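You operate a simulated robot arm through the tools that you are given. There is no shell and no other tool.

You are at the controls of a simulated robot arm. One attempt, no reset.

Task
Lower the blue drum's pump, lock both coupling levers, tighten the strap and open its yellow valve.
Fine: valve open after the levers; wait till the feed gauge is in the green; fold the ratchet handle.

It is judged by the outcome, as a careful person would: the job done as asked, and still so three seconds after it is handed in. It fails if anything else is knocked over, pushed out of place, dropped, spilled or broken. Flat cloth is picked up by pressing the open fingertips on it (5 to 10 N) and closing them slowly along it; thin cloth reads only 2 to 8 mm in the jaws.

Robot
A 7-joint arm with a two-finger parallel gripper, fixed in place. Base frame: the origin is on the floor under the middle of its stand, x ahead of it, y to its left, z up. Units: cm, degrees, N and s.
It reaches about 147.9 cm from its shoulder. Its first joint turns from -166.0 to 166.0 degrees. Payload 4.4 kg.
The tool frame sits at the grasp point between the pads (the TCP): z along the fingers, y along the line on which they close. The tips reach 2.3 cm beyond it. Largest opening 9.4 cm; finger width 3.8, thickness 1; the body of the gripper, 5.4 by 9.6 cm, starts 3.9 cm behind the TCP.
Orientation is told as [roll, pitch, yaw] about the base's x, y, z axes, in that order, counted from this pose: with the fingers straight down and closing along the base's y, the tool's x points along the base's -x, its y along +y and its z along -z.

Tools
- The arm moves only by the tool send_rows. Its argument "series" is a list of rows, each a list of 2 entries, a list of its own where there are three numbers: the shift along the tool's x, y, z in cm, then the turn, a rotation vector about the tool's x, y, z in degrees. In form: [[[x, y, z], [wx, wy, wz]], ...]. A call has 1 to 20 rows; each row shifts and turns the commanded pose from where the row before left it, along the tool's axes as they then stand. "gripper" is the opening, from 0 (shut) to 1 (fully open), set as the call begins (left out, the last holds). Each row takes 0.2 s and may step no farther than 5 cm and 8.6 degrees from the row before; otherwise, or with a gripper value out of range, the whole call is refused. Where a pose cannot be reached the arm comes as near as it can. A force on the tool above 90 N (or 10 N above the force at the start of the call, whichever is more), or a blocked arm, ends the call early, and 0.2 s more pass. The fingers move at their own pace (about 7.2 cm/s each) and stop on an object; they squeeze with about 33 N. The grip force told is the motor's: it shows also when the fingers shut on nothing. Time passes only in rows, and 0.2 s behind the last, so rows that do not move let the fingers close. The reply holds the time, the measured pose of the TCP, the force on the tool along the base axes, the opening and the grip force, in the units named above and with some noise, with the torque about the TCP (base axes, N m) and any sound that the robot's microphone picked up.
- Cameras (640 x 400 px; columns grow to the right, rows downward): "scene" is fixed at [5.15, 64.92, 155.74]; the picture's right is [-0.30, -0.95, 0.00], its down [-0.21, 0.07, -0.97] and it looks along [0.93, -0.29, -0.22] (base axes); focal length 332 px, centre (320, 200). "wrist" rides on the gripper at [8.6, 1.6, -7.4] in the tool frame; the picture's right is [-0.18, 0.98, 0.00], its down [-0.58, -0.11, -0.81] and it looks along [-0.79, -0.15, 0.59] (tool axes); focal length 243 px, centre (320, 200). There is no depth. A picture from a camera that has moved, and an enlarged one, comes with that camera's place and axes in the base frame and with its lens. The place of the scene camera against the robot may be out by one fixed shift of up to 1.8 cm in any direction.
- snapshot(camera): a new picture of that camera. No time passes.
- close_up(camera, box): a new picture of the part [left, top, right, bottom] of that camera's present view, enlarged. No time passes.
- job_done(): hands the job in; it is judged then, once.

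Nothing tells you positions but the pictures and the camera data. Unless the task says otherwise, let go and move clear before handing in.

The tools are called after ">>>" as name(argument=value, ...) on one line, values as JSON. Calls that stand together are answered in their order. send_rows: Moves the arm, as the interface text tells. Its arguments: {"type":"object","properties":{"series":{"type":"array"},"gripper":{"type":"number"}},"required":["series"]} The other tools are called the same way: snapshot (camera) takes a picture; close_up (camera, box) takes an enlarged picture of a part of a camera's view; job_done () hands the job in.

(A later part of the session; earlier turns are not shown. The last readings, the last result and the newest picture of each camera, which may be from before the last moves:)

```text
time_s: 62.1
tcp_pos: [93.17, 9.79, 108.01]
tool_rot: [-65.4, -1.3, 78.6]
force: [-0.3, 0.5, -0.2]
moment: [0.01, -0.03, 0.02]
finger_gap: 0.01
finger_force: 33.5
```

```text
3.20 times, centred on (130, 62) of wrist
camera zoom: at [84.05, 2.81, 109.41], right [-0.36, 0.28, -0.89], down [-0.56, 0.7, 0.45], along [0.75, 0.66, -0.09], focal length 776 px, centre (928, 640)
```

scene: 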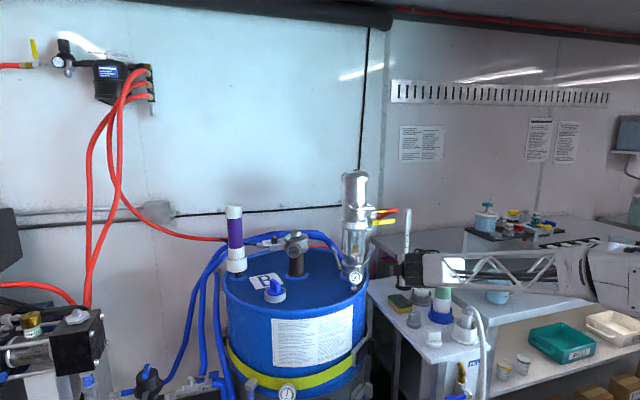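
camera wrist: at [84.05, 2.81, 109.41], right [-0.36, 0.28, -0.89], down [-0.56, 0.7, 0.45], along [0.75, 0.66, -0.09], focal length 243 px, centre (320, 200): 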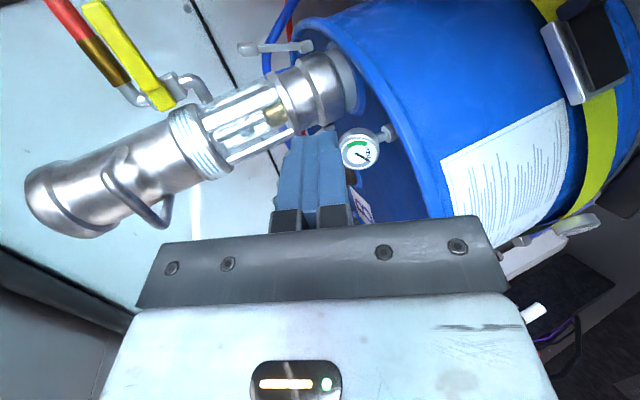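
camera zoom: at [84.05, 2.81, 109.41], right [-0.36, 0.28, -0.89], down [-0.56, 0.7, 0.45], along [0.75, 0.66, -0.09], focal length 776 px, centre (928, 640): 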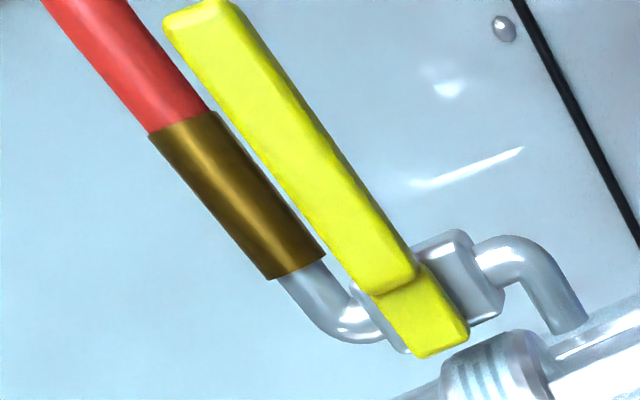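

The ratchet has a light base with a dark handle plate and an outward flange at its far end; it sits in the gap between drum and table at about (106, 14, 69). I'll move down in front of it for a proper look.

>>> send_rows(series=[[[0.305, 1.66, -3.66], [0, 0, 0]], [[0.305, 1.66, -3.66], [0, 0, 0]], [[0.305, 1.66, -3.66], [0, 0, 0]], [[0.305, 1.66, -3.66], [0, 0, 0]], [[-0.03, 3.72, 1.84], [0, 0, 0]], [[-0.03, 3.72, 1.84], [0, 0, 0]], [[-0.03, 3.72, 1.84], [0, 0, 0]], [[-0.03, 3.72, 1.84], [0, 0, 0]], [[-0.03, 3.72, 1.84], [0, 0, 0]], [[-0.03, 3.72, 1.84], [0, 0, 0]]])

>>> snapshot(camera="wrist")

>>> snapshot(camera="scene")

```text
time_s: 64.3
tcp_pos: [78.24, 12.38, 83.26]
tool_rot: [-65.6, -1.4, 78.5]
force: [1.0, -0.2, 1.2]
moment: [-0.02, 0.01, 0.04]
finger_gap: 0.02
finger_force: 33.0
```

```text
taken
camera wrist: at [69.03, 5.44, 84.6], right [-0.36, 0.28, -0.89], down [-0.56, 0.7, 0.45], along [0.75, 0.66, -0.09], focal length 243 px, centre (320, 200)
```

wrist: 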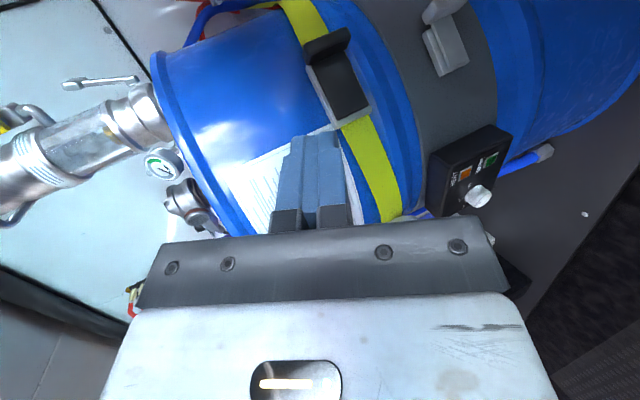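

```text
taken
```

scene: 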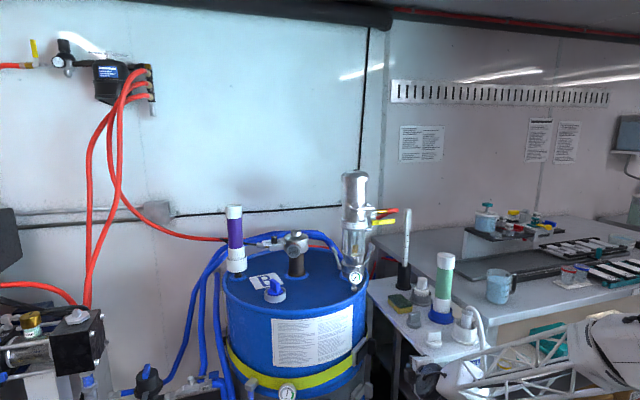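

>>> close_up(camera="wrist", box=[260, 0, 420, 140])

>>> close_up(camera="wrist", box=[380, 0, 540, 140])

>>> close_up(camera="scene", box=[310, 230, 400, 290])

>>> close_up(camera="scene", box=[330, 310, 410, 400])

```text
2.86 times, centred on (340, 70) of wrist
camera zoom: at [69.03, 5.44, 84.6], right [-0.36, 0.28, -0.89], down [-0.56, 0.7, 0.45], along [0.75, 0.66, -0.09], focal length 693 px, centre (263, 571)
```

zoom: 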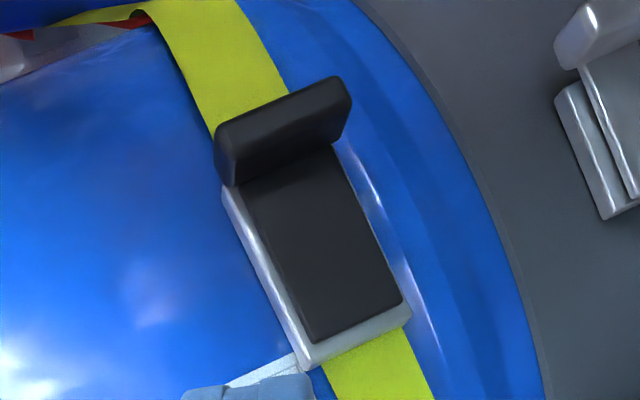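

```text
2.86 times, centred on (460, 70) of wrist
camera zoom: at [69.03, 5.44, 84.6], right [-0.36, 0.28, -0.89], down [-0.56, 0.7, 0.45], along [0.75, 0.66, -0.09], focal length 693 px, centre (-80, 571)
```

zoom: 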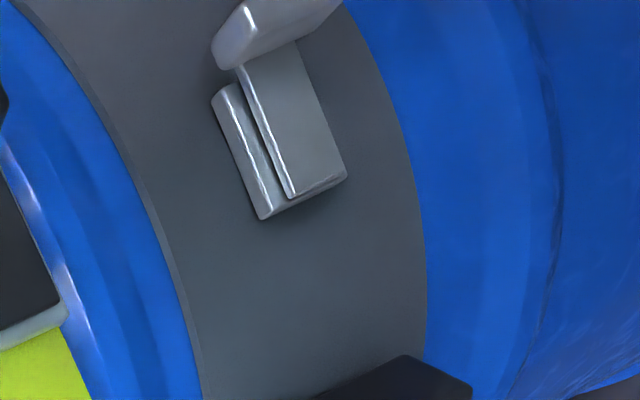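

```text
6.67 times, centred on (355, 260) of scene
camera zoom: at [5.15, 64.92, 155.74], right [-0.3, -0.95, 0.0], down [-0.21, 0.07, -0.97], along [0.93, -0.29, -0.22], focal length 2214 px, centre (87, -200)
```

zoom: 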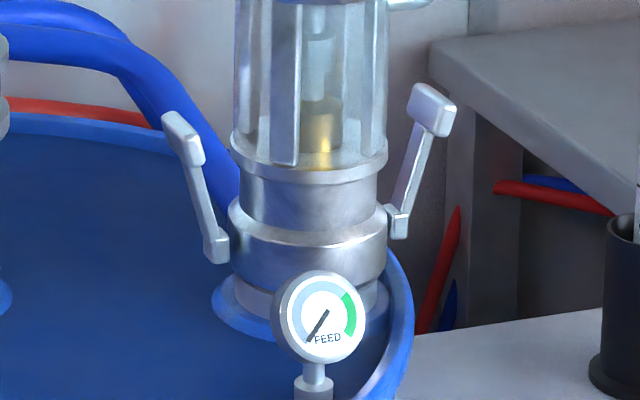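

```text
4.44 times, centred on (370, 355) of scene
camera zoom: at [5.15, 64.92, 155.74], right [-0.3, -0.95, 0.0], down [-0.21, 0.07, -0.97], along [0.93, -0.29, -0.22], focal length 1476 px, centre (98, -489)
```

zoom: 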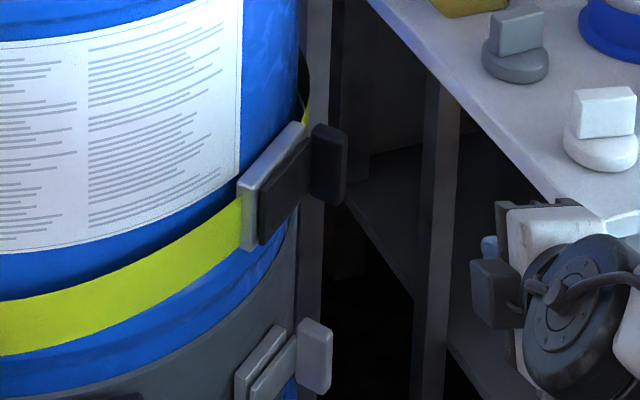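

The ratchet's base runs from about (101.9, 22.7) to (107.9, 14.7), z 69–75, and the handle's grip block is at about (105.9, 12.9, 71.5). I'll level the fingers, open the jaws fully and approach from the front, to pinch the grip block top and bottom.

>>> send_rows(series=[[[0, 0, 0], [8, 0, 0]], [[0, 0, 0], [8, 0, 0]], [[-1.35, 2.54, 3.12], [0, 0, 0]], [[-1.35, 2.54, 3.12], [0, 0, 0]], [[-1.35, 2.54, 3.12], [0, 0, 0]], [[-1.35, 2.54, 3.12], [0, 0, 0]]], gripper=1.0)

>>> snapshot(camera="wrist")

>>> close_up(camera="scene", box=[300, 270, 500, 400])

```text
time_s: 65.7
tcp_pos: [89.94, 16.01, 71.7]
tool_rot: [-81.6, -1.4, 78.3]
force: [0.8, 0.1, 0.8]
moment: [-0.01, 0.06, 0.0]
finger_gap: 9.39
finger_force: 0.1
```

```text
taken
camera wrist: at [80.65, 8.9, 70.83], right [-0.1, 0.23, -0.97], down [-0.65, 0.72, 0.24], along [0.75, 0.65, 0.08], focal length 243 px, centre (320, 200)
```

wrist: 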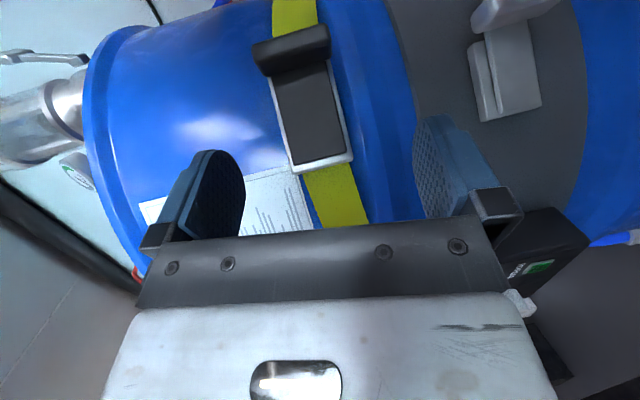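

```text
3.08 times, centred on (400, 335) of scene
camera zoom: at [5.15, 64.92, 155.74], right [-0.3, -0.95, 0.0], down [-0.21, 0.07, -0.97], along [0.93, -0.29, -0.22], focal length 1022 px, centre (74, -215)
```

zoom: 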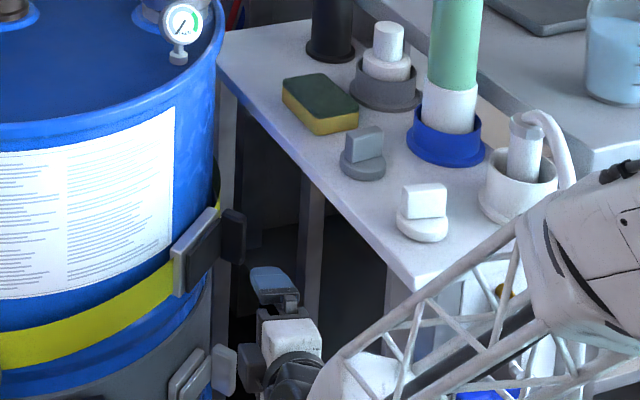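

The block is confirmed at about (105.9, 12.8, 71.8), 6.4 cm tall, so it fits the 9.4 cm opening. Advancing around it.

>>> send_rows(series=[[[-0.035, -0.57, 3.9], [0, 0, 0]], [[-0.035, -0.57, 3.9], [0, 0, 0]], [[-0.035, -0.57, 3.9], [0, 0, 0]]])

>>> snapshot(camera="wrist")

>>> close_up(camera="scene", box=[300, 270, 500, 400])

```text
time_s: 66.5
tcp_pos: [101.48, 13.46, 71.47]
tool_rot: [-81.5, -1.3, 78.5]
force: [-0.2, -0.1, 0.4]
moment: [0.0, 0.05, 0.0]
finger_gap: 9.4
finger_force: 0.1
```

```text
taken
camera wrist: at [92.32, 6.45, 70.76], right [-0.1, 0.23, -0.97], down [-0.65, 0.72, 0.24], along [0.75, 0.65, 0.08], focal length 243 px, centre (320, 200)
```

wrist: 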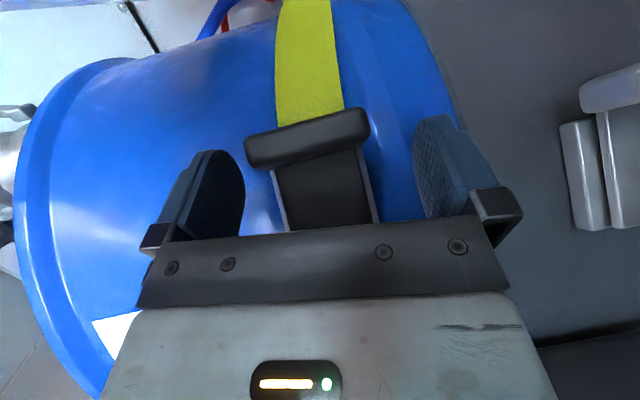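

```text
3.08 times, centred on (400, 335) of scene
camera zoom: at [5.15, 64.92, 155.74], right [-0.3, -0.95, 0.0], down [-0.21, 0.07, -0.97], along [0.93, -0.29, -0.22], focal length 1022 px, centre (74, -215)
```

zoom: 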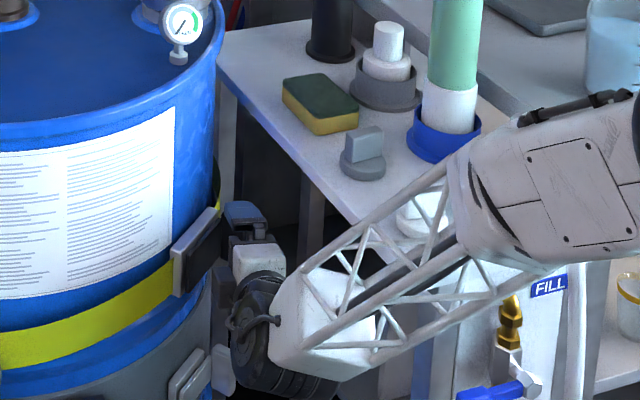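

>>> send_rows(series=[[[-0.035, -0.75, 3.9], [0, 0, 0]], [[0, 0, 0], [0, 0, 0]]])

>>> snapshot(camera="wrist")

```text
time_s: 67.1
tcp_pos: [105.38, 12.75, 71.63]
tool_rot: [-81.4, -1.4, 78.4]
force: [-37.3, -7.3, 8.2]
moment: [0.43, -2.08, 0.12]
finger_gap: 9.42
finger_force: 0.0
```

```text
taken
camera wrist: at [96.09, 5.66, 70.87], right [-0.1, 0.23, -0.97], down [-0.65, 0.72, 0.24], along [0.75, 0.65, 0.08], focal length 243 px, centre (320, 200)
```

wrist: 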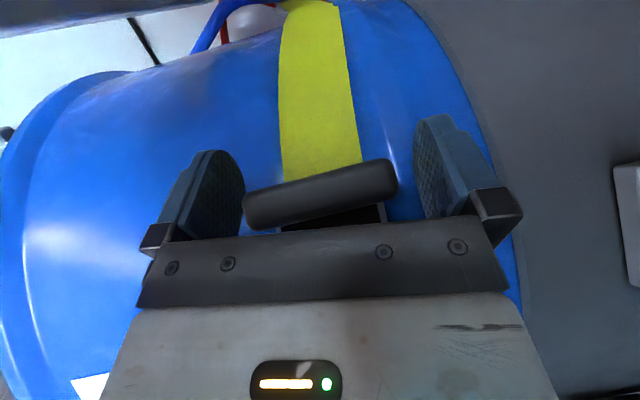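

The upper fingertip touched the drum wall (37 N). I'll back off slightly, then close on the block.

>>> send_rows(series=[[[0, 0, -0.9], [0, 0, 0]], [[0, 0, 0], [0, 0, 0]]])

>>> send_rows(series=[[[0, 0, 0], [0, 0, 0]], [[0, 0, 0], [0, 0, 0]], [[0, 0, 0], [0, 0, 0]]], gripper=0.0)

>>> snapshot(camera="wrist")

```text
time_s: 67.7
tcp_pos: [104.65, 12.86, 71.83]
tool_rot: [-81.6, -1.3, 78.4]
force: [-0.5, 0.2, -0.9]
moment: [-0.01, 0.02, 0.02]
finger_gap: 9.39
finger_force: 0.1
```

```text
time_s: 68.5
tcp_pos: [104.58, 12.85, 71.82]
tool_rot: [-81.3, -1.3, 78.5]
force: [-0.5, 2.6, -11.6]
moment: [0.37, -1.18, 0.01]
finger_gap: 6.93
finger_force: 44.4
```

```text
taken
camera wrist: at [95.29, 5.92, 71.01], right [-0.1, 0.23, -0.97], down [-0.65, 0.72, 0.24], along [0.75, 0.65, 0.08], focal length 243 px, centre (320, 200)
```

wrist: 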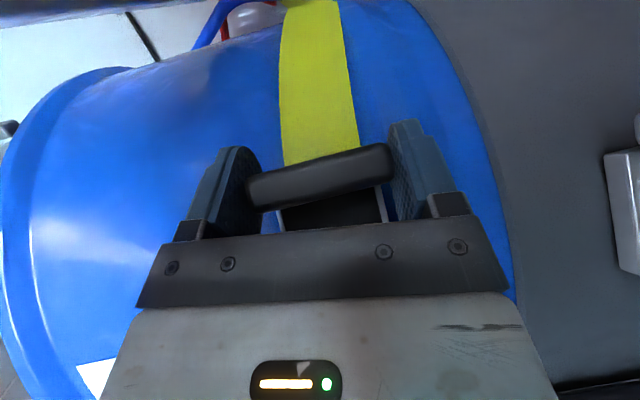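

The block is gripped (6.9 cm). Now a small trial pull outward from the drum to see how the handle moves.

>>> send_rows(series=[[[0.278, 0.058, -0.412], [0, 0, 0]], [[0.278, 0.058, -0.412], [0, 0, 0]]])

>>> snapshot(camera="wrist")

```text
time_s: 69.1
tcp_pos: [103.71, 12.5, 71.73]
tool_rot: [-81.4, -1.3, 78.5]
force: [14.8, 2.7, -21.9]
moment: [0.4, -1.14, -1.31]
finger_gap: 6.91
finger_force: 45.2
```

```text
taken
camera wrist: at [94.38, 5.58, 71.04], right [-0.1, 0.23, -0.97], down [-0.65, 0.72, 0.24], along [0.75, 0.65, 0.08], focal length 243 px, centre (320, 200)
```

wrist: 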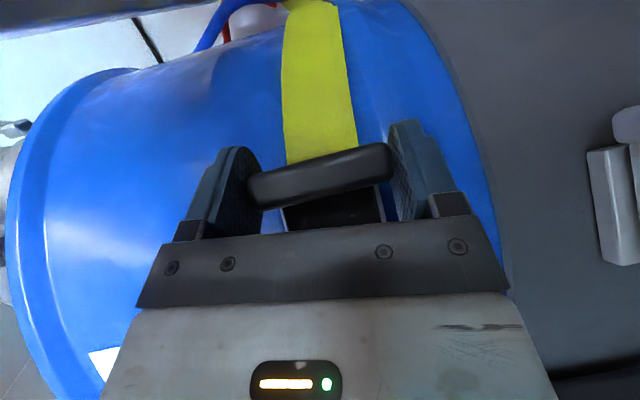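

The handle follows the pull. I'll continue along the arc around its hinge at the front end of the plate, watching the forces.

>>> send_rows(series=[[[0.13, 0.164, -0.625], [0, 0, 0]], [[0.13, 0.164, -0.625], [0, 0, 0]], [[0.082, 0.088, -0.625], [0, 0, 0]], [[0.082, 0.088, -0.625], [0, 0, 0]]])

>>> snapshot(camera="wrist")

```text
time_s: 70.1
tcp_pos: [101.3, 12.75, 71.89]
tool_rot: [-81.7, -1.4, 78.5]
force: [12.3, -21.6, 4.1]
moment: [-0.19, -1.22, -0.84]
finger_gap: 6.91
finger_force: 45.0
```

```text
taken
camera wrist: at [91.97, 5.77, 71.11], right [-0.1, 0.23, -0.97], down [-0.65, 0.72, 0.24], along [0.75, 0.65, 0.08], focal length 243 px, centre (320, 200)
```

wrist: 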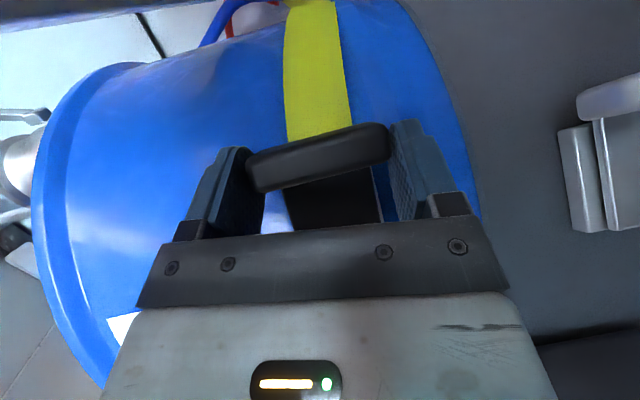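

>>> send_rows(series=[[[0.217, 0.08, -0.563], [0, 0, 0]], [[0.119, 0.082, -0.582], [0, 0, 0]], [[0.07, 0.083, -0.59], [0, 0, 0]], [[0.07, 0.083, -0.59], [0, 0, 0]]])

>>> close_up(camera="scene", box=[320, 300, 440, 400])

```text
time_s: 71.1
tcp_pos: [98.84, 12.84, 71.95]
tool_rot: [-81.7, -1.4, 78.5]
force: [12.8, -6.4, 26.2]
moment: [-0.66, -0.98, -1.05]
finger_gap: 6.86
finger_force: 45.0
```

```text
4.00 times, centred on (380, 350) of scene
camera zoom: at [5.15, 64.92, 155.74], right [-0.3, -0.95, 0.0], down [-0.21, 0.07, -0.97], along [0.93, -0.29, -0.22], focal length 1328 px, centre (80, -400)
```

zoom: 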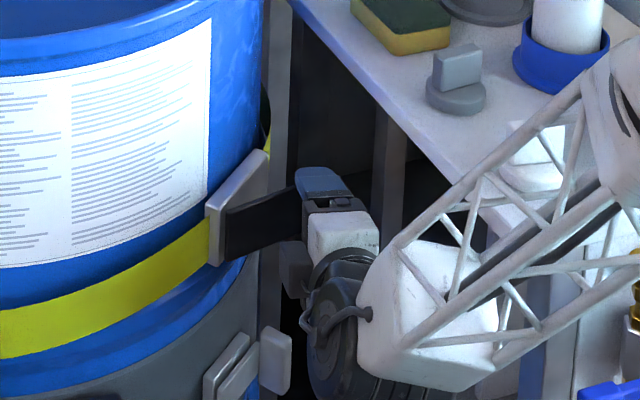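

The scene view confirms it: the black handle swings out about its hinge at the front end of the base. Continuing the stroke.

>>> send_rows(series=[[[-0.19, -0.013, -0.628], [0, 0, 0]], [[-0.19, -0.013, -0.628], [0, 0, 0]], [[-0.253, 0.085, -0.607], [0, 0, 0]], [[-0.253, 0.085, -0.607], [0, 0, 0]]])

>>> snapshot(camera="wrist")

```text
time_s: 72.1
tcp_pos: [96.47, 14.0, 72.14]
tool_rot: [-81.5, -1.3, 78.4]
force: [2.9, -24.1, 31.2]
moment: [-0.71, -0.88, -1.09]
finger_gap: 6.74
finger_force: 44.5
```

```text
taken
camera wrist: at [87.16, 7.14, 71.26], right [-0.1, 0.23, -0.97], down [-0.65, 0.72, 0.24], along [0.75, 0.65, 0.08], focal length 243 px, centre (320, 200)
```

wrist: 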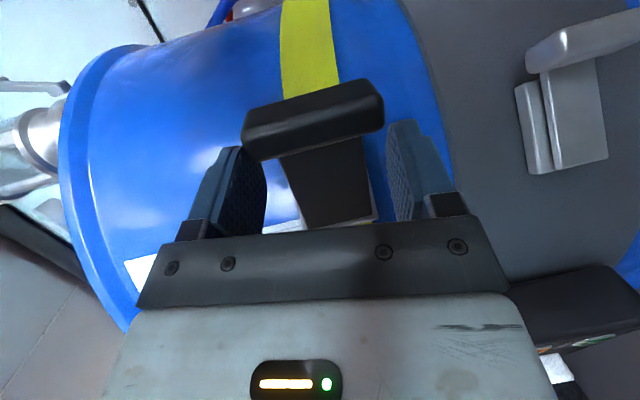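

The block is slipping toward the fingertips, partly because my arc wasn't exact. I'll look closely before regripping.

>>> close_up(camera="wrist", box=[220, 60, 420, 240])

>>> close_up(camera="scene", box=[330, 310, 430, 400])

```text
2.22 times, centred on (320, 150) of wrist
camera zoom: at [87.16, 7.14, 71.26], right [-0.1, 0.23, -0.97], down [-0.65, 0.72, 0.24], along [0.75, 0.65, 0.08], focal length 539 px, centre (320, 311)
```

zoom: 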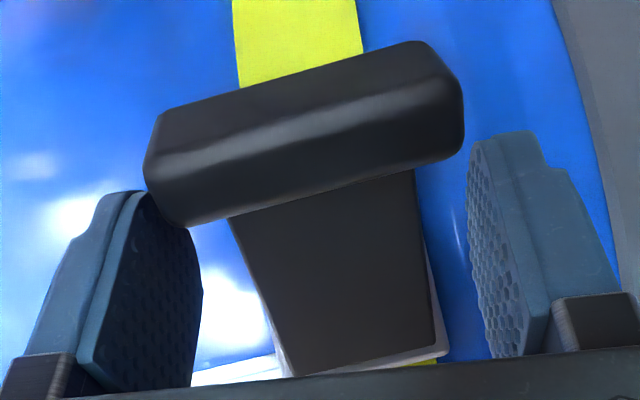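

```text
4.44 times, centred on (380, 355) of scene
camera zoom: at [5.15, 64.92, 155.74], right [-0.3, -0.95, 0.0], down [-0.21, 0.07, -0.97], along [0.93, -0.29, -0.22], focal length 1476 px, centre (53, -489)
```

zoom: 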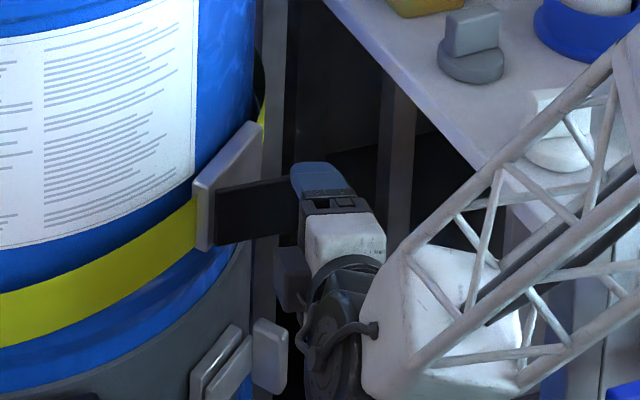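

The handle is open roughly 45–50° and the block is at the fingertips. I'll open, move in deeper around the block, and regrip.

>>> send_rows(series=[[[0, 0, 0], [0, 0, 0]], [[0, 0, 0], [0, 0, 0]], [[1.03, -0.05, 1.44], [0, 0, 0]], [[1.03, -0.05, 1.44], [0, 0, 0]]], gripper=1.0)

>>> snapshot(camera="wrist")

```text
time_s: 73.1
tcp_pos: [99.04, 11.54, 71.58]
tool_rot: [-81.6, -1.2, 78.5]
force: [-0.4, -0.8, 0.7]
moment: [0.0, 0.0, 0.05]
finger_gap: 9.41
finger_force: 0.0
```

```text
taken
camera wrist: at [89.65, 4.63, 70.81], right [-0.1, 0.23, -0.97], down [-0.65, 0.72, 0.24], along [0.75, 0.65, 0.08], focal length 243 px, centre (320, 200)
```

wrist: 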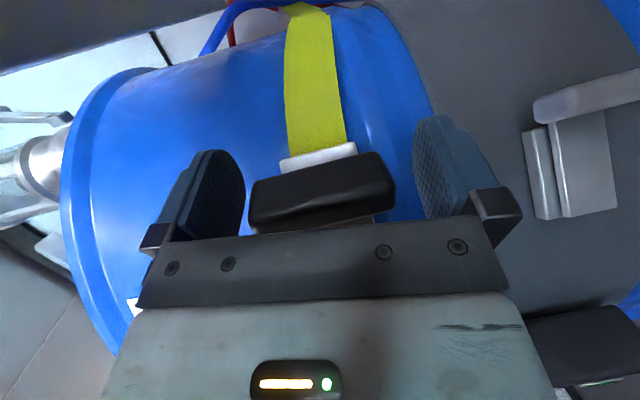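

>>> send_rows(series=[[[0, 0, 0], [0, 0, 0]], [[0, 0, 0], [0, 0, 0]], [[-0.073, 0.083, -0.59], [0, 0, 0]], [[-0.073, 0.083, -0.59], [0, 0, 0]]], gripper=0.0)

>>> snapshot(camera="wrist")

```text
time_s: 74.1
tcp_pos: [97.71, 11.87, 71.64]
tool_rot: [-81.5, -1.2, 78.5]
force: [10.8, -11.4, 2.9]
moment: [-0.66, -0.92, -1.27]
finger_gap: 6.97
finger_force: 44.9
```

```text
taken
camera wrist: at [88.54, 5.0, 70.91], right [-0.1, 0.23, -0.97], down [-0.65, 0.72, 0.24], along [0.75, 0.65, 0.08], focal length 243 px, centre (320, 200)
```

wrist: 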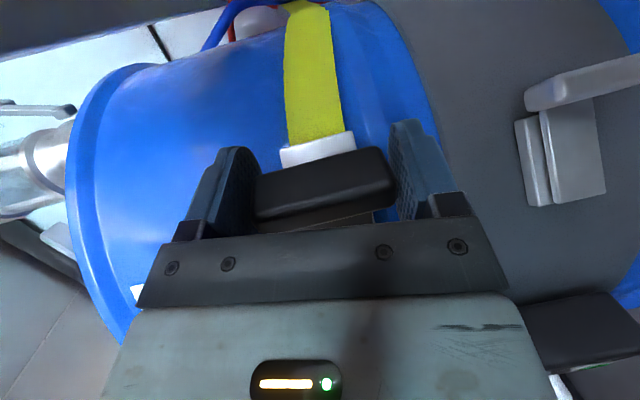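

>>> send_rows(series=[[[0.02, 0.078, -0.555], [0, 0, 0]], [[0.02, 0.078, -0.555], [0, 0, 0]], [[-0.08, 0.08, -0.56], [0, 0, 0]], [[-0.08, 0.08, -0.56], [0, 0, 0]]])

>>> snapshot(camera="wrist")

```text
time_s: 75.1
tcp_pos: [95.74, 12.55, 71.64]
tool_rot: [-81.6, -1.4, 78.5]
force: [18.4, 7.1, 4.0]
moment: [-0.15, -0.76, -1.19]
finger_gap: 6.93
finger_force: 45.2
```

```text
taken
camera wrist: at [86.38, 5.56, 70.96], right [-0.1, 0.23, -0.97], down [-0.65, 0.72, 0.24], along [0.75, 0.65, 0.08], focal length 243 px, centre (320, 200)
```

wrist: 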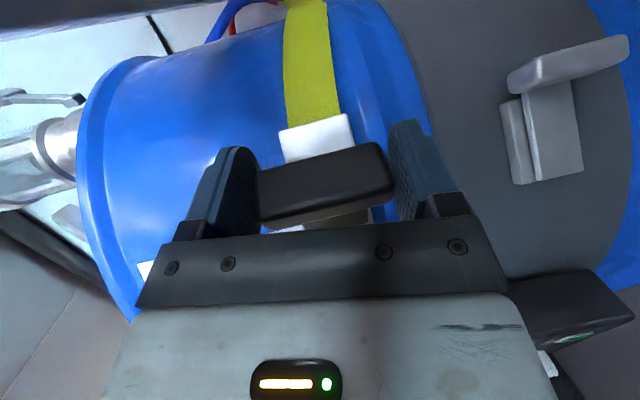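

The handle follows well now. Continuing the arc.

>>> send_rows(series=[[[-0.247, 0.075, -0.535], [0, 0, 0]], [[-0.247, 0.075, -0.535], [0, 0, 0]], [[-0.28, 0.072, -0.52], [0, 0, 0]], [[-0.3, 0.07, -0.5], [0, 0, 0]]])

>>> snapshot(camera="wrist")

```text
time_s: 76.1
tcp_pos: [93.66, 13.86, 71.74]
tool_rot: [-81.6, -1.3, 78.5]
force: [9.6, -14.0, 22.5]
moment: [0.43, -1.15, -1.57]
finger_gap: 6.93
finger_force: 45.2
```

```text
taken
camera wrist: at [84.41, 6.95, 71.01], right [-0.1, 0.23, -0.97], down [-0.65, 0.72, 0.24], along [0.75, 0.65, 0.08], focal length 243 px, centre (320, 200)
```

wrist: 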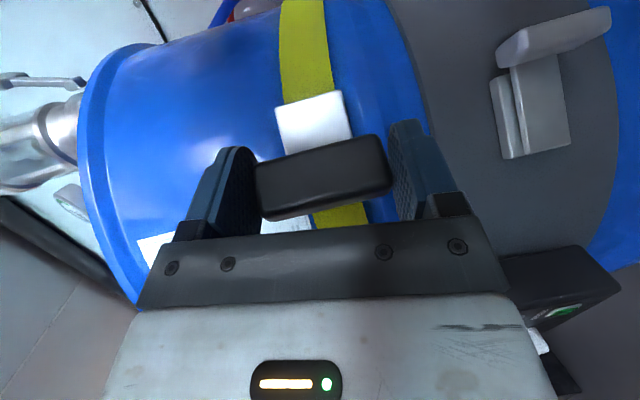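

>>> send_rows(series=[[[-0.2, -0.03, -0.5], [0, 0, 0]], [[-0.25, 0.0, -0.5], [0, 0, 0]], [[-0.35, 0.06, -0.45], [0, 0, 0]], [[-0.4, 0.06, -0.4], [0, 0, 0]]])

>>> snapshot(camera="wrist")

>>> close_up(camera="scene", box=[320, 300, 440, 400])

```text
time_s: 77.1
tcp_pos: [92.03, 15.37, 71.78]
tool_rot: [-81.5, -1.2, 78.3]
force: [12.8, -28.9, 19.5]
moment: [-0.14, -1.31, -0.48]
finger_gap: 6.95
finger_force: 45.1
```

```text
taken
camera wrist: at [82.78, 8.44, 71.11], right [-0.1, 0.23, -0.97], down [-0.65, 0.72, 0.24], along [0.75, 0.65, 0.08], focal length 243 px, centre (320, 200)
```

wrist: 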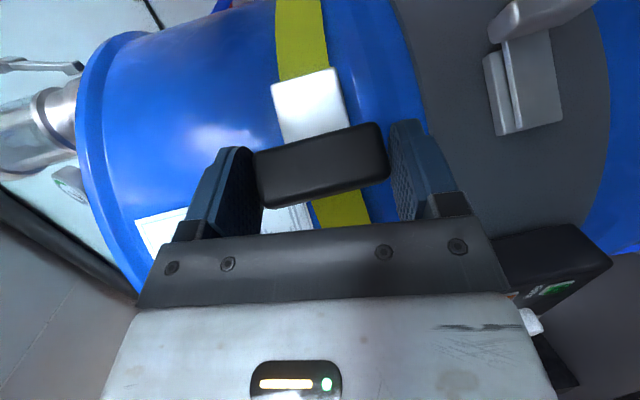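

```text
4.00 times, centred on (380, 350) of scene
camera zoom: at [5.15, 64.92, 155.74], right [-0.3, -0.95, 0.0], down [-0.21, 0.07, -0.97], along [0.93, -0.29, -0.22], focal length 1328 px, centre (80, -400)
```

zoom: 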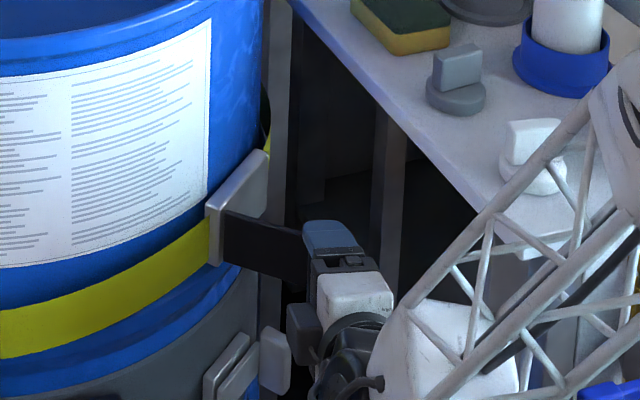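

The handle is open about 80° and resisting, so this is the end of the stroke. Now the return stroke, back along the arc.

>>> send_rows(series=[[[0.76, -0.151, 1.072], [0, 0, 0]], [[0.534, -0.144, 1.027], [0, 0, 0]], [[0.432, -0.151, 1.077], [0, 0, 0]], [[0.314, -0.155, 1.104], [0, 0, 0]], [[0.185, -0.16, 1.138], [0, 0, 0]], [[0.079, -0.162, 1.157], [0, 0, 0]]])

>>> snapshot(camera="wrist")

```text
time_s: 78.5
tcp_pos: [97.91, 11.93, 71.68]
tool_rot: [-81.4, -1.2, 78.5]
force: [-16.0, -2.2, 5.7]
moment: [-0.93, -0.78, 1.31]
finger_gap: 6.98
finger_force: 45.1
```

```text
taken
camera wrist: at [88.75, 4.99, 70.92], right [-0.1, 0.23, -0.97], down [-0.65, 0.72, 0.24], along [0.75, 0.65, 0.08], focal length 243 px, centre (320, 200)
```

wrist: 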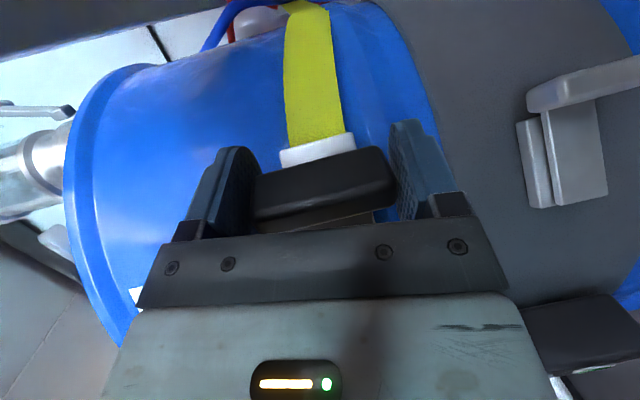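

The handle returns with it. Continuing toward closed.

>>> send_rows(series=[[[-0.052, -0.161, 1.151], [0, 0, 0]], [[-0.174, -0.161, 1.147], [0, 0, 0]], [[-0.292, -0.157, 1.123], [0, 0, 0]], [[-0.405, -0.151, 1.08], [0, 0, 0]], [[-0.529, -0.145, 1.035], [0, 0, 0]]])

>>> snapshot(camera="wrist")

>>> close_up(camera="scene", box=[200, 300, 440, 400])

```text
time_s: 79.7
tcp_pos: [103.92, 12.26, 71.6]
tool_rot: [-81.4, -1.4, 78.4]
force: [-12.6, -9.3, -9.0]
moment: [-0.29, -1.2, 1.37]
finger_gap: 6.94
finger_force: 44.7
```

```text
taken
camera wrist: at [94.58, 5.22, 70.79], right [-0.1, 0.23, -0.97], down [-0.65, 0.72, 0.24], along [0.75, 0.65, 0.08], focal length 243 px, centre (320, 200)
```

wrist: 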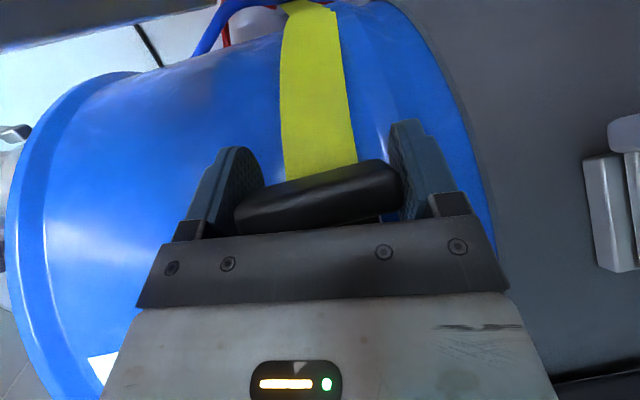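

```text
2.67 times, centred on (320, 350) of scene
camera zoom: at [5.15, 64.92, 155.74], right [-0.3, -0.95, 0.0], down [-0.21, 0.07, -0.97], along [0.93, -0.29, -0.22], focal length 886 px, centre (320, -200)
```

zoom: 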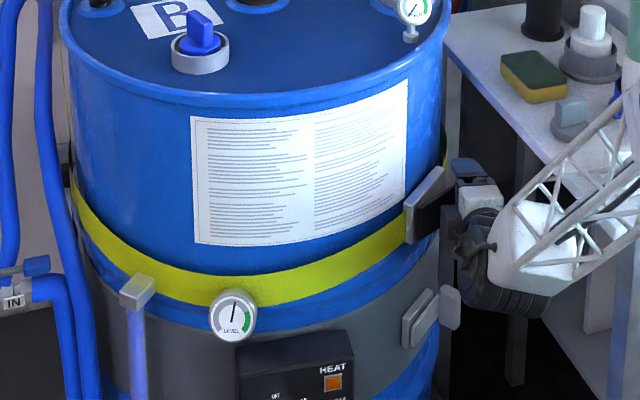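

Near closed again. Let me compare the strap with the initial picture.

>>> close_up(camera="scene", box=[200, 262, 420, 400])

>>> close_up(camera="wrist", box=[200, 0, 420, 138])

```text
2.90 times, centred on (310, 331) of scene
camera zoom: at [5.15, 64.92, 155.74], right [-0.3, -0.95, 0.0], down [-0.21, 0.07, -0.97], along [0.93, -0.29, -0.22], focal length 962 px, centre (349, -180)
```

zoom: 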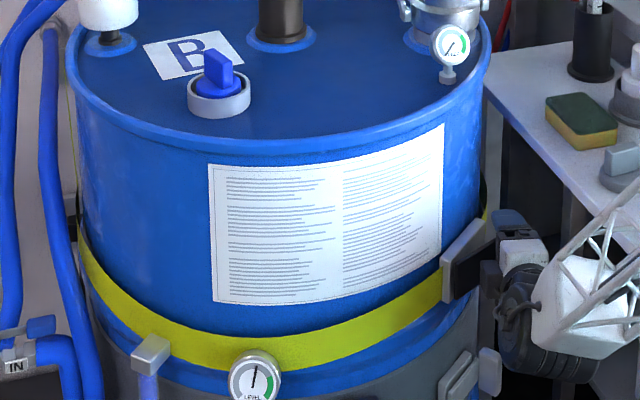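

```text
2.90 times, centred on (310, 69) of wrist
camera zoom: at [94.58, 5.22, 70.79], right [-0.1, 0.23, -0.97], down [-0.65, 0.72, 0.24], along [0.75, 0.65, 0.08], focal length 703 px, centre (349, 580)
```

zoom: 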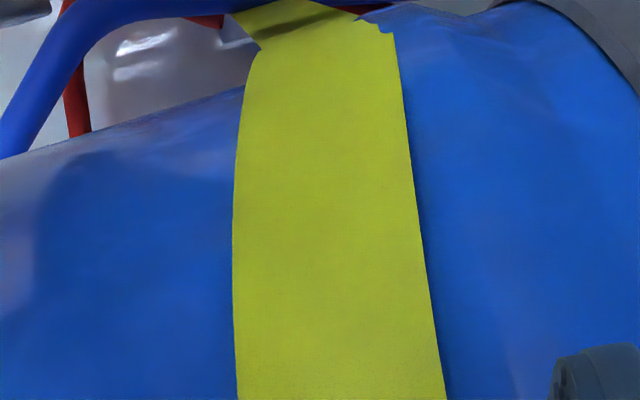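

The strap looks unchanged so far; ratchets usually need several strokes. Doing a second full stroke out along the fitted arc.

>>> send_rows(series=[[[0.529, 0.145, -1.035], [0, 0, 0]], [[0.405, 0.151, -1.08], [0, 0, 0]], [[0.292, 0.157, -1.123], [0, 0, 0]], [[0.174, 0.161, -1.147], [0, 0, 0]], [[0.052, 0.161, -1.151], [0, 0, 0]], [[-0.079, 0.162, -1.157], [0, 0, 0]], [[-0.185, 0.16, -1.138], [0, 0, 0]], [[-0.314, 0.155, -1.104], [0, 0, 0]], [[-0.432, 0.151, -1.077], [0, 0, 0]], [[-0.534, 0.144, -1.027], [0, 0, 0]], [[-0.7, 0.151, -1.0], [0, 0, 0]]])

>>> snapshot(camera="wrist")

```text
time_s: 82.1
tcp_pos: [92.29, 15.35, 72.02]
tool_rot: [-81.4, -1.4, 78.4]
force: [2.5, -13.7, -22.1]
moment: [-0.46, -0.82, -1.3]
finger_gap: 6.95
finger_force: 45.3
```

```text
taken
camera wrist: at [82.86, 8.43, 71.16], right [-0.1, 0.23, -0.97], down [-0.65, 0.72, 0.24], along [0.75, 0.65, 0.08], focal length 243 px, centre (320, 200)
```

wrist: 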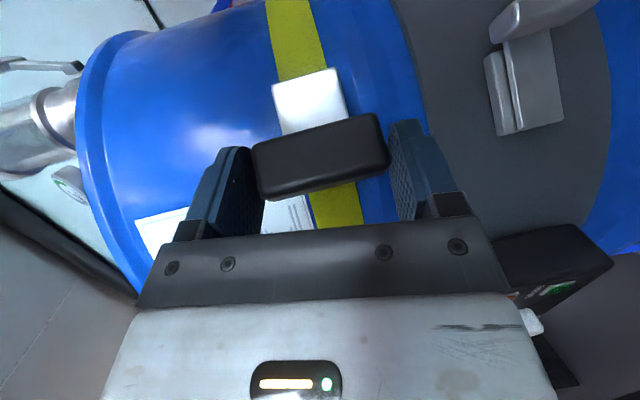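

The strap behind the ratchet has visibly shifted compared with the first stroke, so it is tightening. Return stroke.

>>> send_rows(series=[[[0.7, -0.151, 1.072], [0, 0, 0]], [[0.534, -0.144, 1.027], [0, 0, 0]], [[0.432, -0.151, 1.077], [0, 0, 0]], [[0.314, -0.155, 1.104], [0, 0, 0]], [[0.185, -0.16, 1.138], [0, 0, 0]], [[0.079, -0.162, 1.157], [0, 0, 0]], [[-0.052, -0.161, 1.151], [0, 0, 0]], [[-0.174, -0.161, 1.147], [0, 0, 0]], [[-0.292, -0.157, 1.123], [0, 0, 0]], [[-0.405, -0.151, 1.08], [0, 0, 0]], [[-0.529, -0.145, 1.035], [0, 0, 0]]])

>>> snapshot(camera="wrist")

>>> close_up(camera="scene", box=[200, 262, 420, 400])

```text
time_s: 84.5
tcp_pos: [103.86, 12.23, 71.65]
tool_rot: [-81.4, -1.3, 78.5]
force: [-13.9, -6.7, -20.4]
moment: [-0.18, -1.27, 1.33]
finger_gap: 6.94
finger_force: 45.0
```

```text
taken
camera wrist: at [94.59, 5.21, 70.9], right [-0.1, 0.23, -0.97], down [-0.65, 0.72, 0.24], along [0.75, 0.65, 0.08], focal length 243 px, centre (320, 200)
```

wrist: 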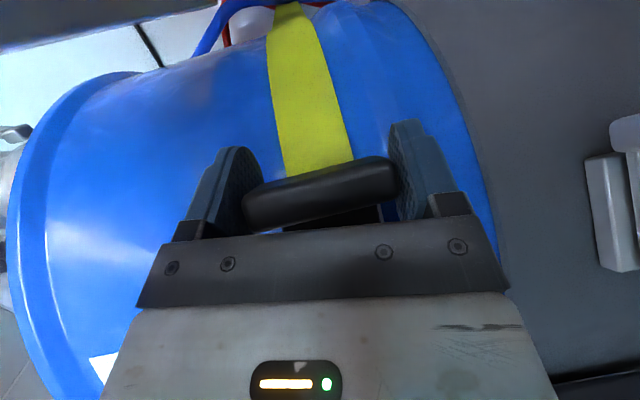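

```text
2.90 times, centred on (310, 331) of scene
camera zoom: at [5.15, 64.92, 155.74], right [-0.3, -0.95, 0.0], down [-0.21, 0.07, -0.97], along [0.93, -0.29, -0.22], focal length 962 px, centre (349, -180)
```

zoom: 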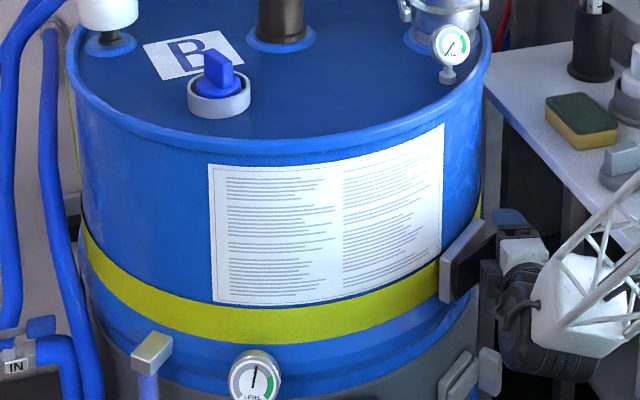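

The strap has clearly risen and lost its sag. I'll look closer to judge whether any slack is left.

>>> close_up(camera="wrist", box=[200, 0, 420, 138])

>>> close_up(camera="scene", box=[215, 320, 295, 385])

>>> close_up(camera="scene", box=[310, 310, 400, 385])

```text
2.90 times, centred on (310, 69) of wrist
camera zoom: at [94.59, 5.21, 70.9], right [-0.1, 0.23, -0.97], down [-0.65, 0.72, 0.24], along [0.75, 0.65, 0.08], focal length 703 px, centre (349, 580)
```

zoom: 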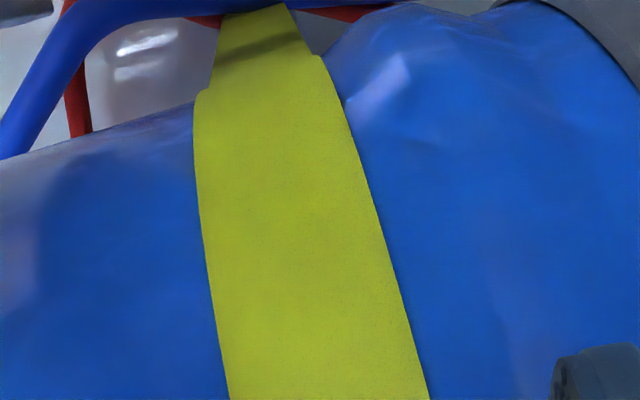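

```text
6.15 times, centred on (255, 352) of scene
camera zoom: at [5.15, 64.92, 155.74], right [-0.3, -0.95, 0.0], down [-0.21, 0.07, -0.97], along [0.93, -0.29, -0.22], focal length 2044 px, centre (720, -738)
```

zoom: 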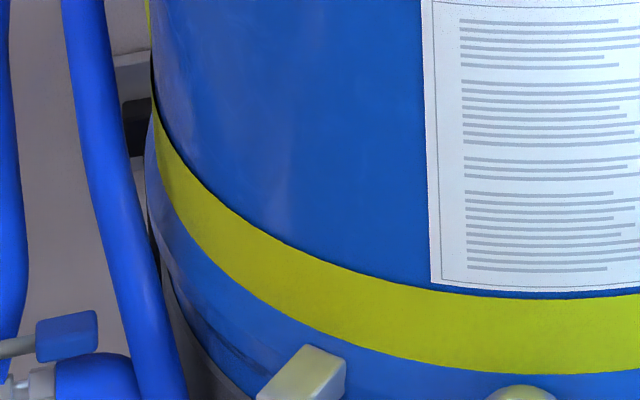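

```text
5.33 times, centred on (355, 348) of scene
camera zoom: at [5.15, 64.92, 155.74], right [-0.3, -0.95, 0.0], down [-0.21, 0.07, -0.97], along [0.93, -0.29, -0.22], focal length 1771 px, centre (133, -587)
```

zoom: 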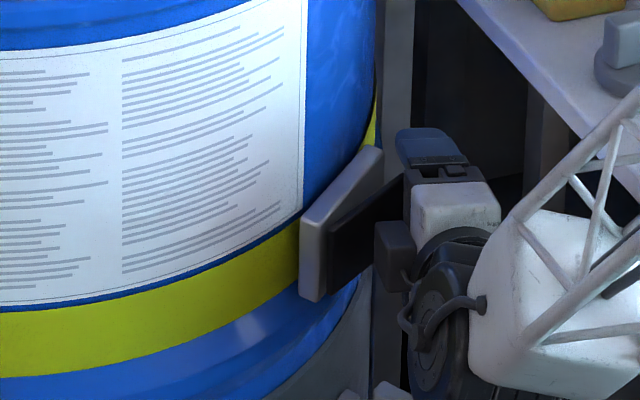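

Doing a third stroke to see if the strap still moves.

>>> send_rows(series=[[[0.529, 0.145, -1.035], [0, 0, 0]], [[0.405, 0.151, -1.08], [0, 0, 0]], [[0.292, 0.157, -1.123], [0, 0, 0]], [[0.174, 0.161, -1.147], [0, 0, 0]], [[0.052, 0.161, -1.151], [0, 0, 0]], [[-0.079, 0.162, -1.157], [0, 0, 0]], [[-0.185, 0.16, -1.138], [0, 0, 0]], [[-0.314, 0.155, -1.104], [0, 0, 0]], [[-0.432, 0.151, -1.077], [0, 0, 0]], [[-0.534, 0.144, -1.027], [0, 0, 0]], [[-0.7, 0.151, -1.0], [0, 0, 0]]])

>>> snapshot(camera="wrist")

>>> close_up(camera="scene", box=[200, 262, 420, 400])

```text
time_s: 86.9
tcp_pos: [92.37, 15.49, 71.99]
tool_rot: [-81.5, -1.4, 78.5]
force: [-0.3, -15.0, 11.0]
moment: [-0.72, -0.88, -1.21]
finger_gap: 6.87
finger_force: 45.4
```

```text
taken
camera wrist: at [83.08, 8.47, 71.18], right [-0.1, 0.23, -0.97], down [-0.65, 0.72, 0.24], along [0.75, 0.65, 0.08], focal length 243 px, centre (320, 200)
```

wrist: 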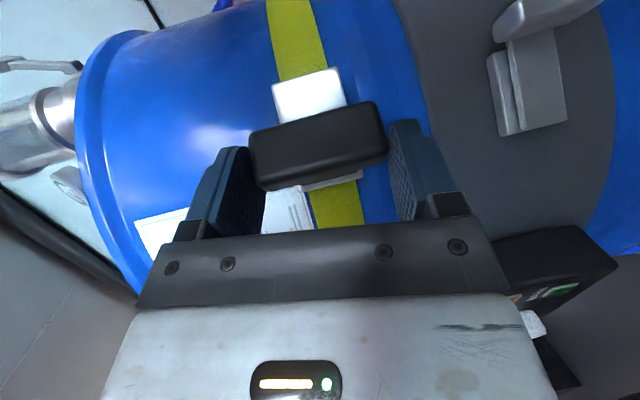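

```text
2.90 times, centred on (310, 331) of scene
camera zoom: at [5.15, 64.92, 155.74], right [-0.3, -0.95, 0.0], down [-0.21, 0.07, -0.97], along [0.93, -0.29, -0.22], focal length 962 px, centre (349, -180)
```

zoom: 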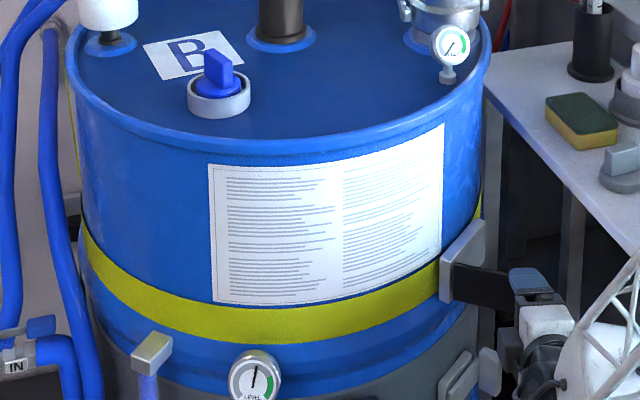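

The strap no longer changes with a further stroke: it's taut. Now bringing the handle back in to fold it.

>>> send_rows(series=[[[0.7, -0.151, 1.072], [0, 0, 0]], [[0.534, -0.144, 1.027], [0, 0, 0]], [[0.432, -0.151, 1.077], [0, 0, 0]], [[0.314, -0.155, 1.104], [0, 0, 0]], [[0.185, -0.16, 1.138], [0, 0, 0]], [[0.079, -0.162, 1.157], [0, 0, 0]], [[-0.052, -0.161, 1.151], [0, 0, 0]], [[-0.174, -0.161, 1.147], [0, 0, 0]], [[-0.292, -0.157, 1.123], [0, 0, 0]], [[-0.405, -0.151, 1.08], [0, 0, 0]], [[-0.5, -0.145, 0.9], [0, 0, 0]]])

>>> snapshot(camera="wrist")

>>> close_up(camera="scene", box=[200, 262, 420, 400])

```text
time_s: 89.3
tcp_pos: [103.86, 12.07, 71.68]
tool_rot: [-81.4, -1.3, 78.3]
force: [-11.6, -10.3, 0.9]
moment: [-0.07, -1.3, 1.3]
finger_gap: 6.98
finger_force: 45.2
```

```text
taken
camera wrist: at [94.54, 5.15, 70.89], right [-0.1, 0.23, -0.97], down [-0.65, 0.72, 0.24], along [0.75, 0.65, 0.08], focal length 243 px, centre (320, 200)
```

wrist: 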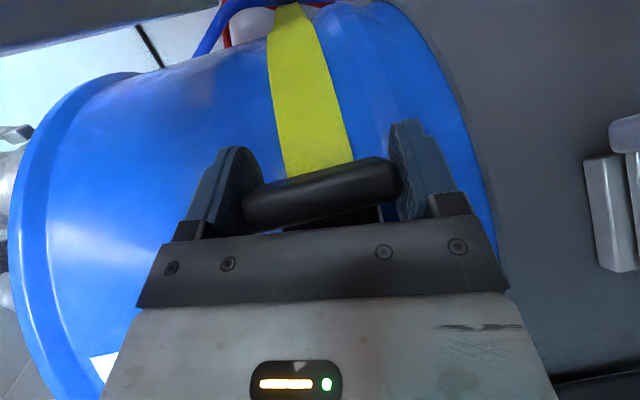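

```text
2.90 times, centred on (310, 331) of scene
camera zoom: at [5.15, 64.92, 155.74], right [-0.3, -0.95, 0.0], down [-0.21, 0.07, -0.97], along [0.93, -0.29, -0.22], focal length 962 px, centre (349, -180)
```

zoom: 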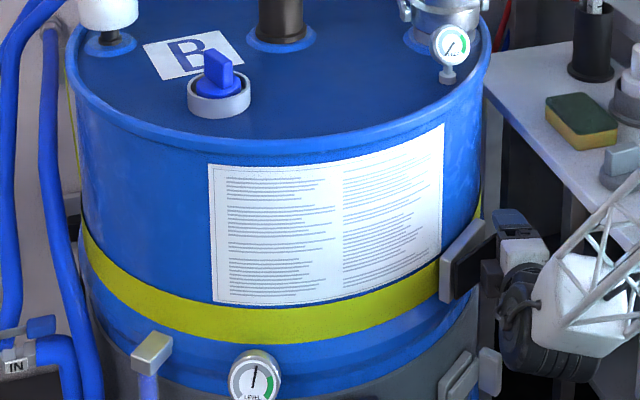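

Releasing the block, backing off, and closing the fingers to push the handle flat.

>>> send_rows(series=[[[0, 0, 0], [0, 0, 0]], [[0, 0, 0], [0, 0, 0]], [[0, 0, -3.5], [0, 0, 0]], [[0, 0, -4], [0, 0, 0]]], gripper=1.0)

>>> send_rows(series=[[[0, 0, 0], [0, 0, 0]], [[0, 0, 0], [0, 0, 0]], [[0, 0, 0], [0, 0, 0]]], gripper=0.0)

>>> snapshot(camera="wrist")

```text
time_s: 90.3
tcp_pos: [96.51, 13.74, 72.94]
tool_rot: [-81.4, -1.4, 78.6]
force: [-0.7, 0.1, 0.3]
moment: [0.02, -0.04, 0.03]
finger_gap: 9.4
finger_force: 0.0
```

```text
time_s: 91.1
tcp_pos: [96.5, 13.64, 72.99]
tool_rot: [-81.4, -1.3, 78.5]
force: [0.2, 0.6, -0.5]
moment: [-0.01, -0.01, 0.0]
finger_gap: 0.01
finger_force: 21.4
```

```text
taken
camera wrist: at [87.18, 6.8, 72.19], right [-0.1, 0.23, -0.97], down [-0.65, 0.72, 0.24], along [0.75, 0.65, 0.08], focal length 243 px, centre (320, 200)
```

wrist: 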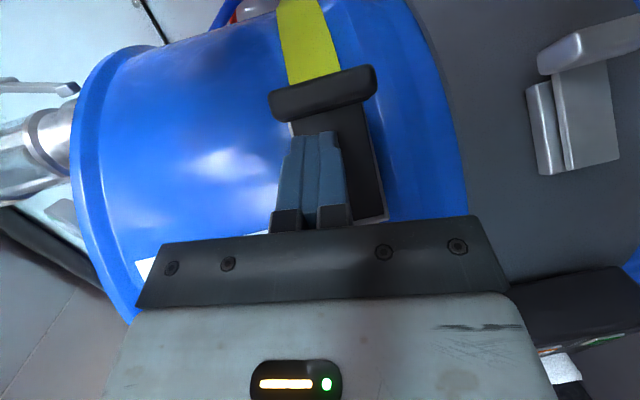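

>>> send_rows(series=[[[1.8, 0.98, 2.36], [0, 0, 0]], [[-0.256, -0.071, 0.504], [0, 0, 0]], [[-0.256, -0.071, 0.504], [0, 0, 0]], [[-0.256, -0.071, 0.504], [0, 0, 0]], [[-0.256, -0.071, 0.504], [0, 0, 0]], [[-0.256, -0.071, 0.504], [0, 0, 0]]])

>>> snapshot(camera="wrist")

```text
time_s: 92.6
tcp_pos: [100.83, 12.11, 71.4]
tool_rot: [-81.5, -1.2, 78.4]
force: [-62.8, -2.2, 30.8]
moment: [0.17, -1.19, 0.19]
finger_gap: 0.0
finger_force: 33.3
stopped in row 6: the force on the tool passed its limit at 109 N (the readings are from after the stop); the commanded pose is now the measured one
```

```text
taken
camera wrist: at [91.4, 5.23, 70.68], right [-0.1, 0.23, -0.97], down [-0.65, 0.72, 0.24], along [0.75, 0.65, 0.08], focal length 243 px, centre (320, 200)
```

wrist: 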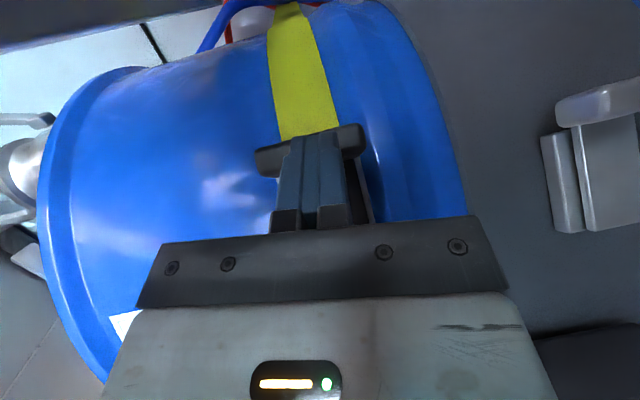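

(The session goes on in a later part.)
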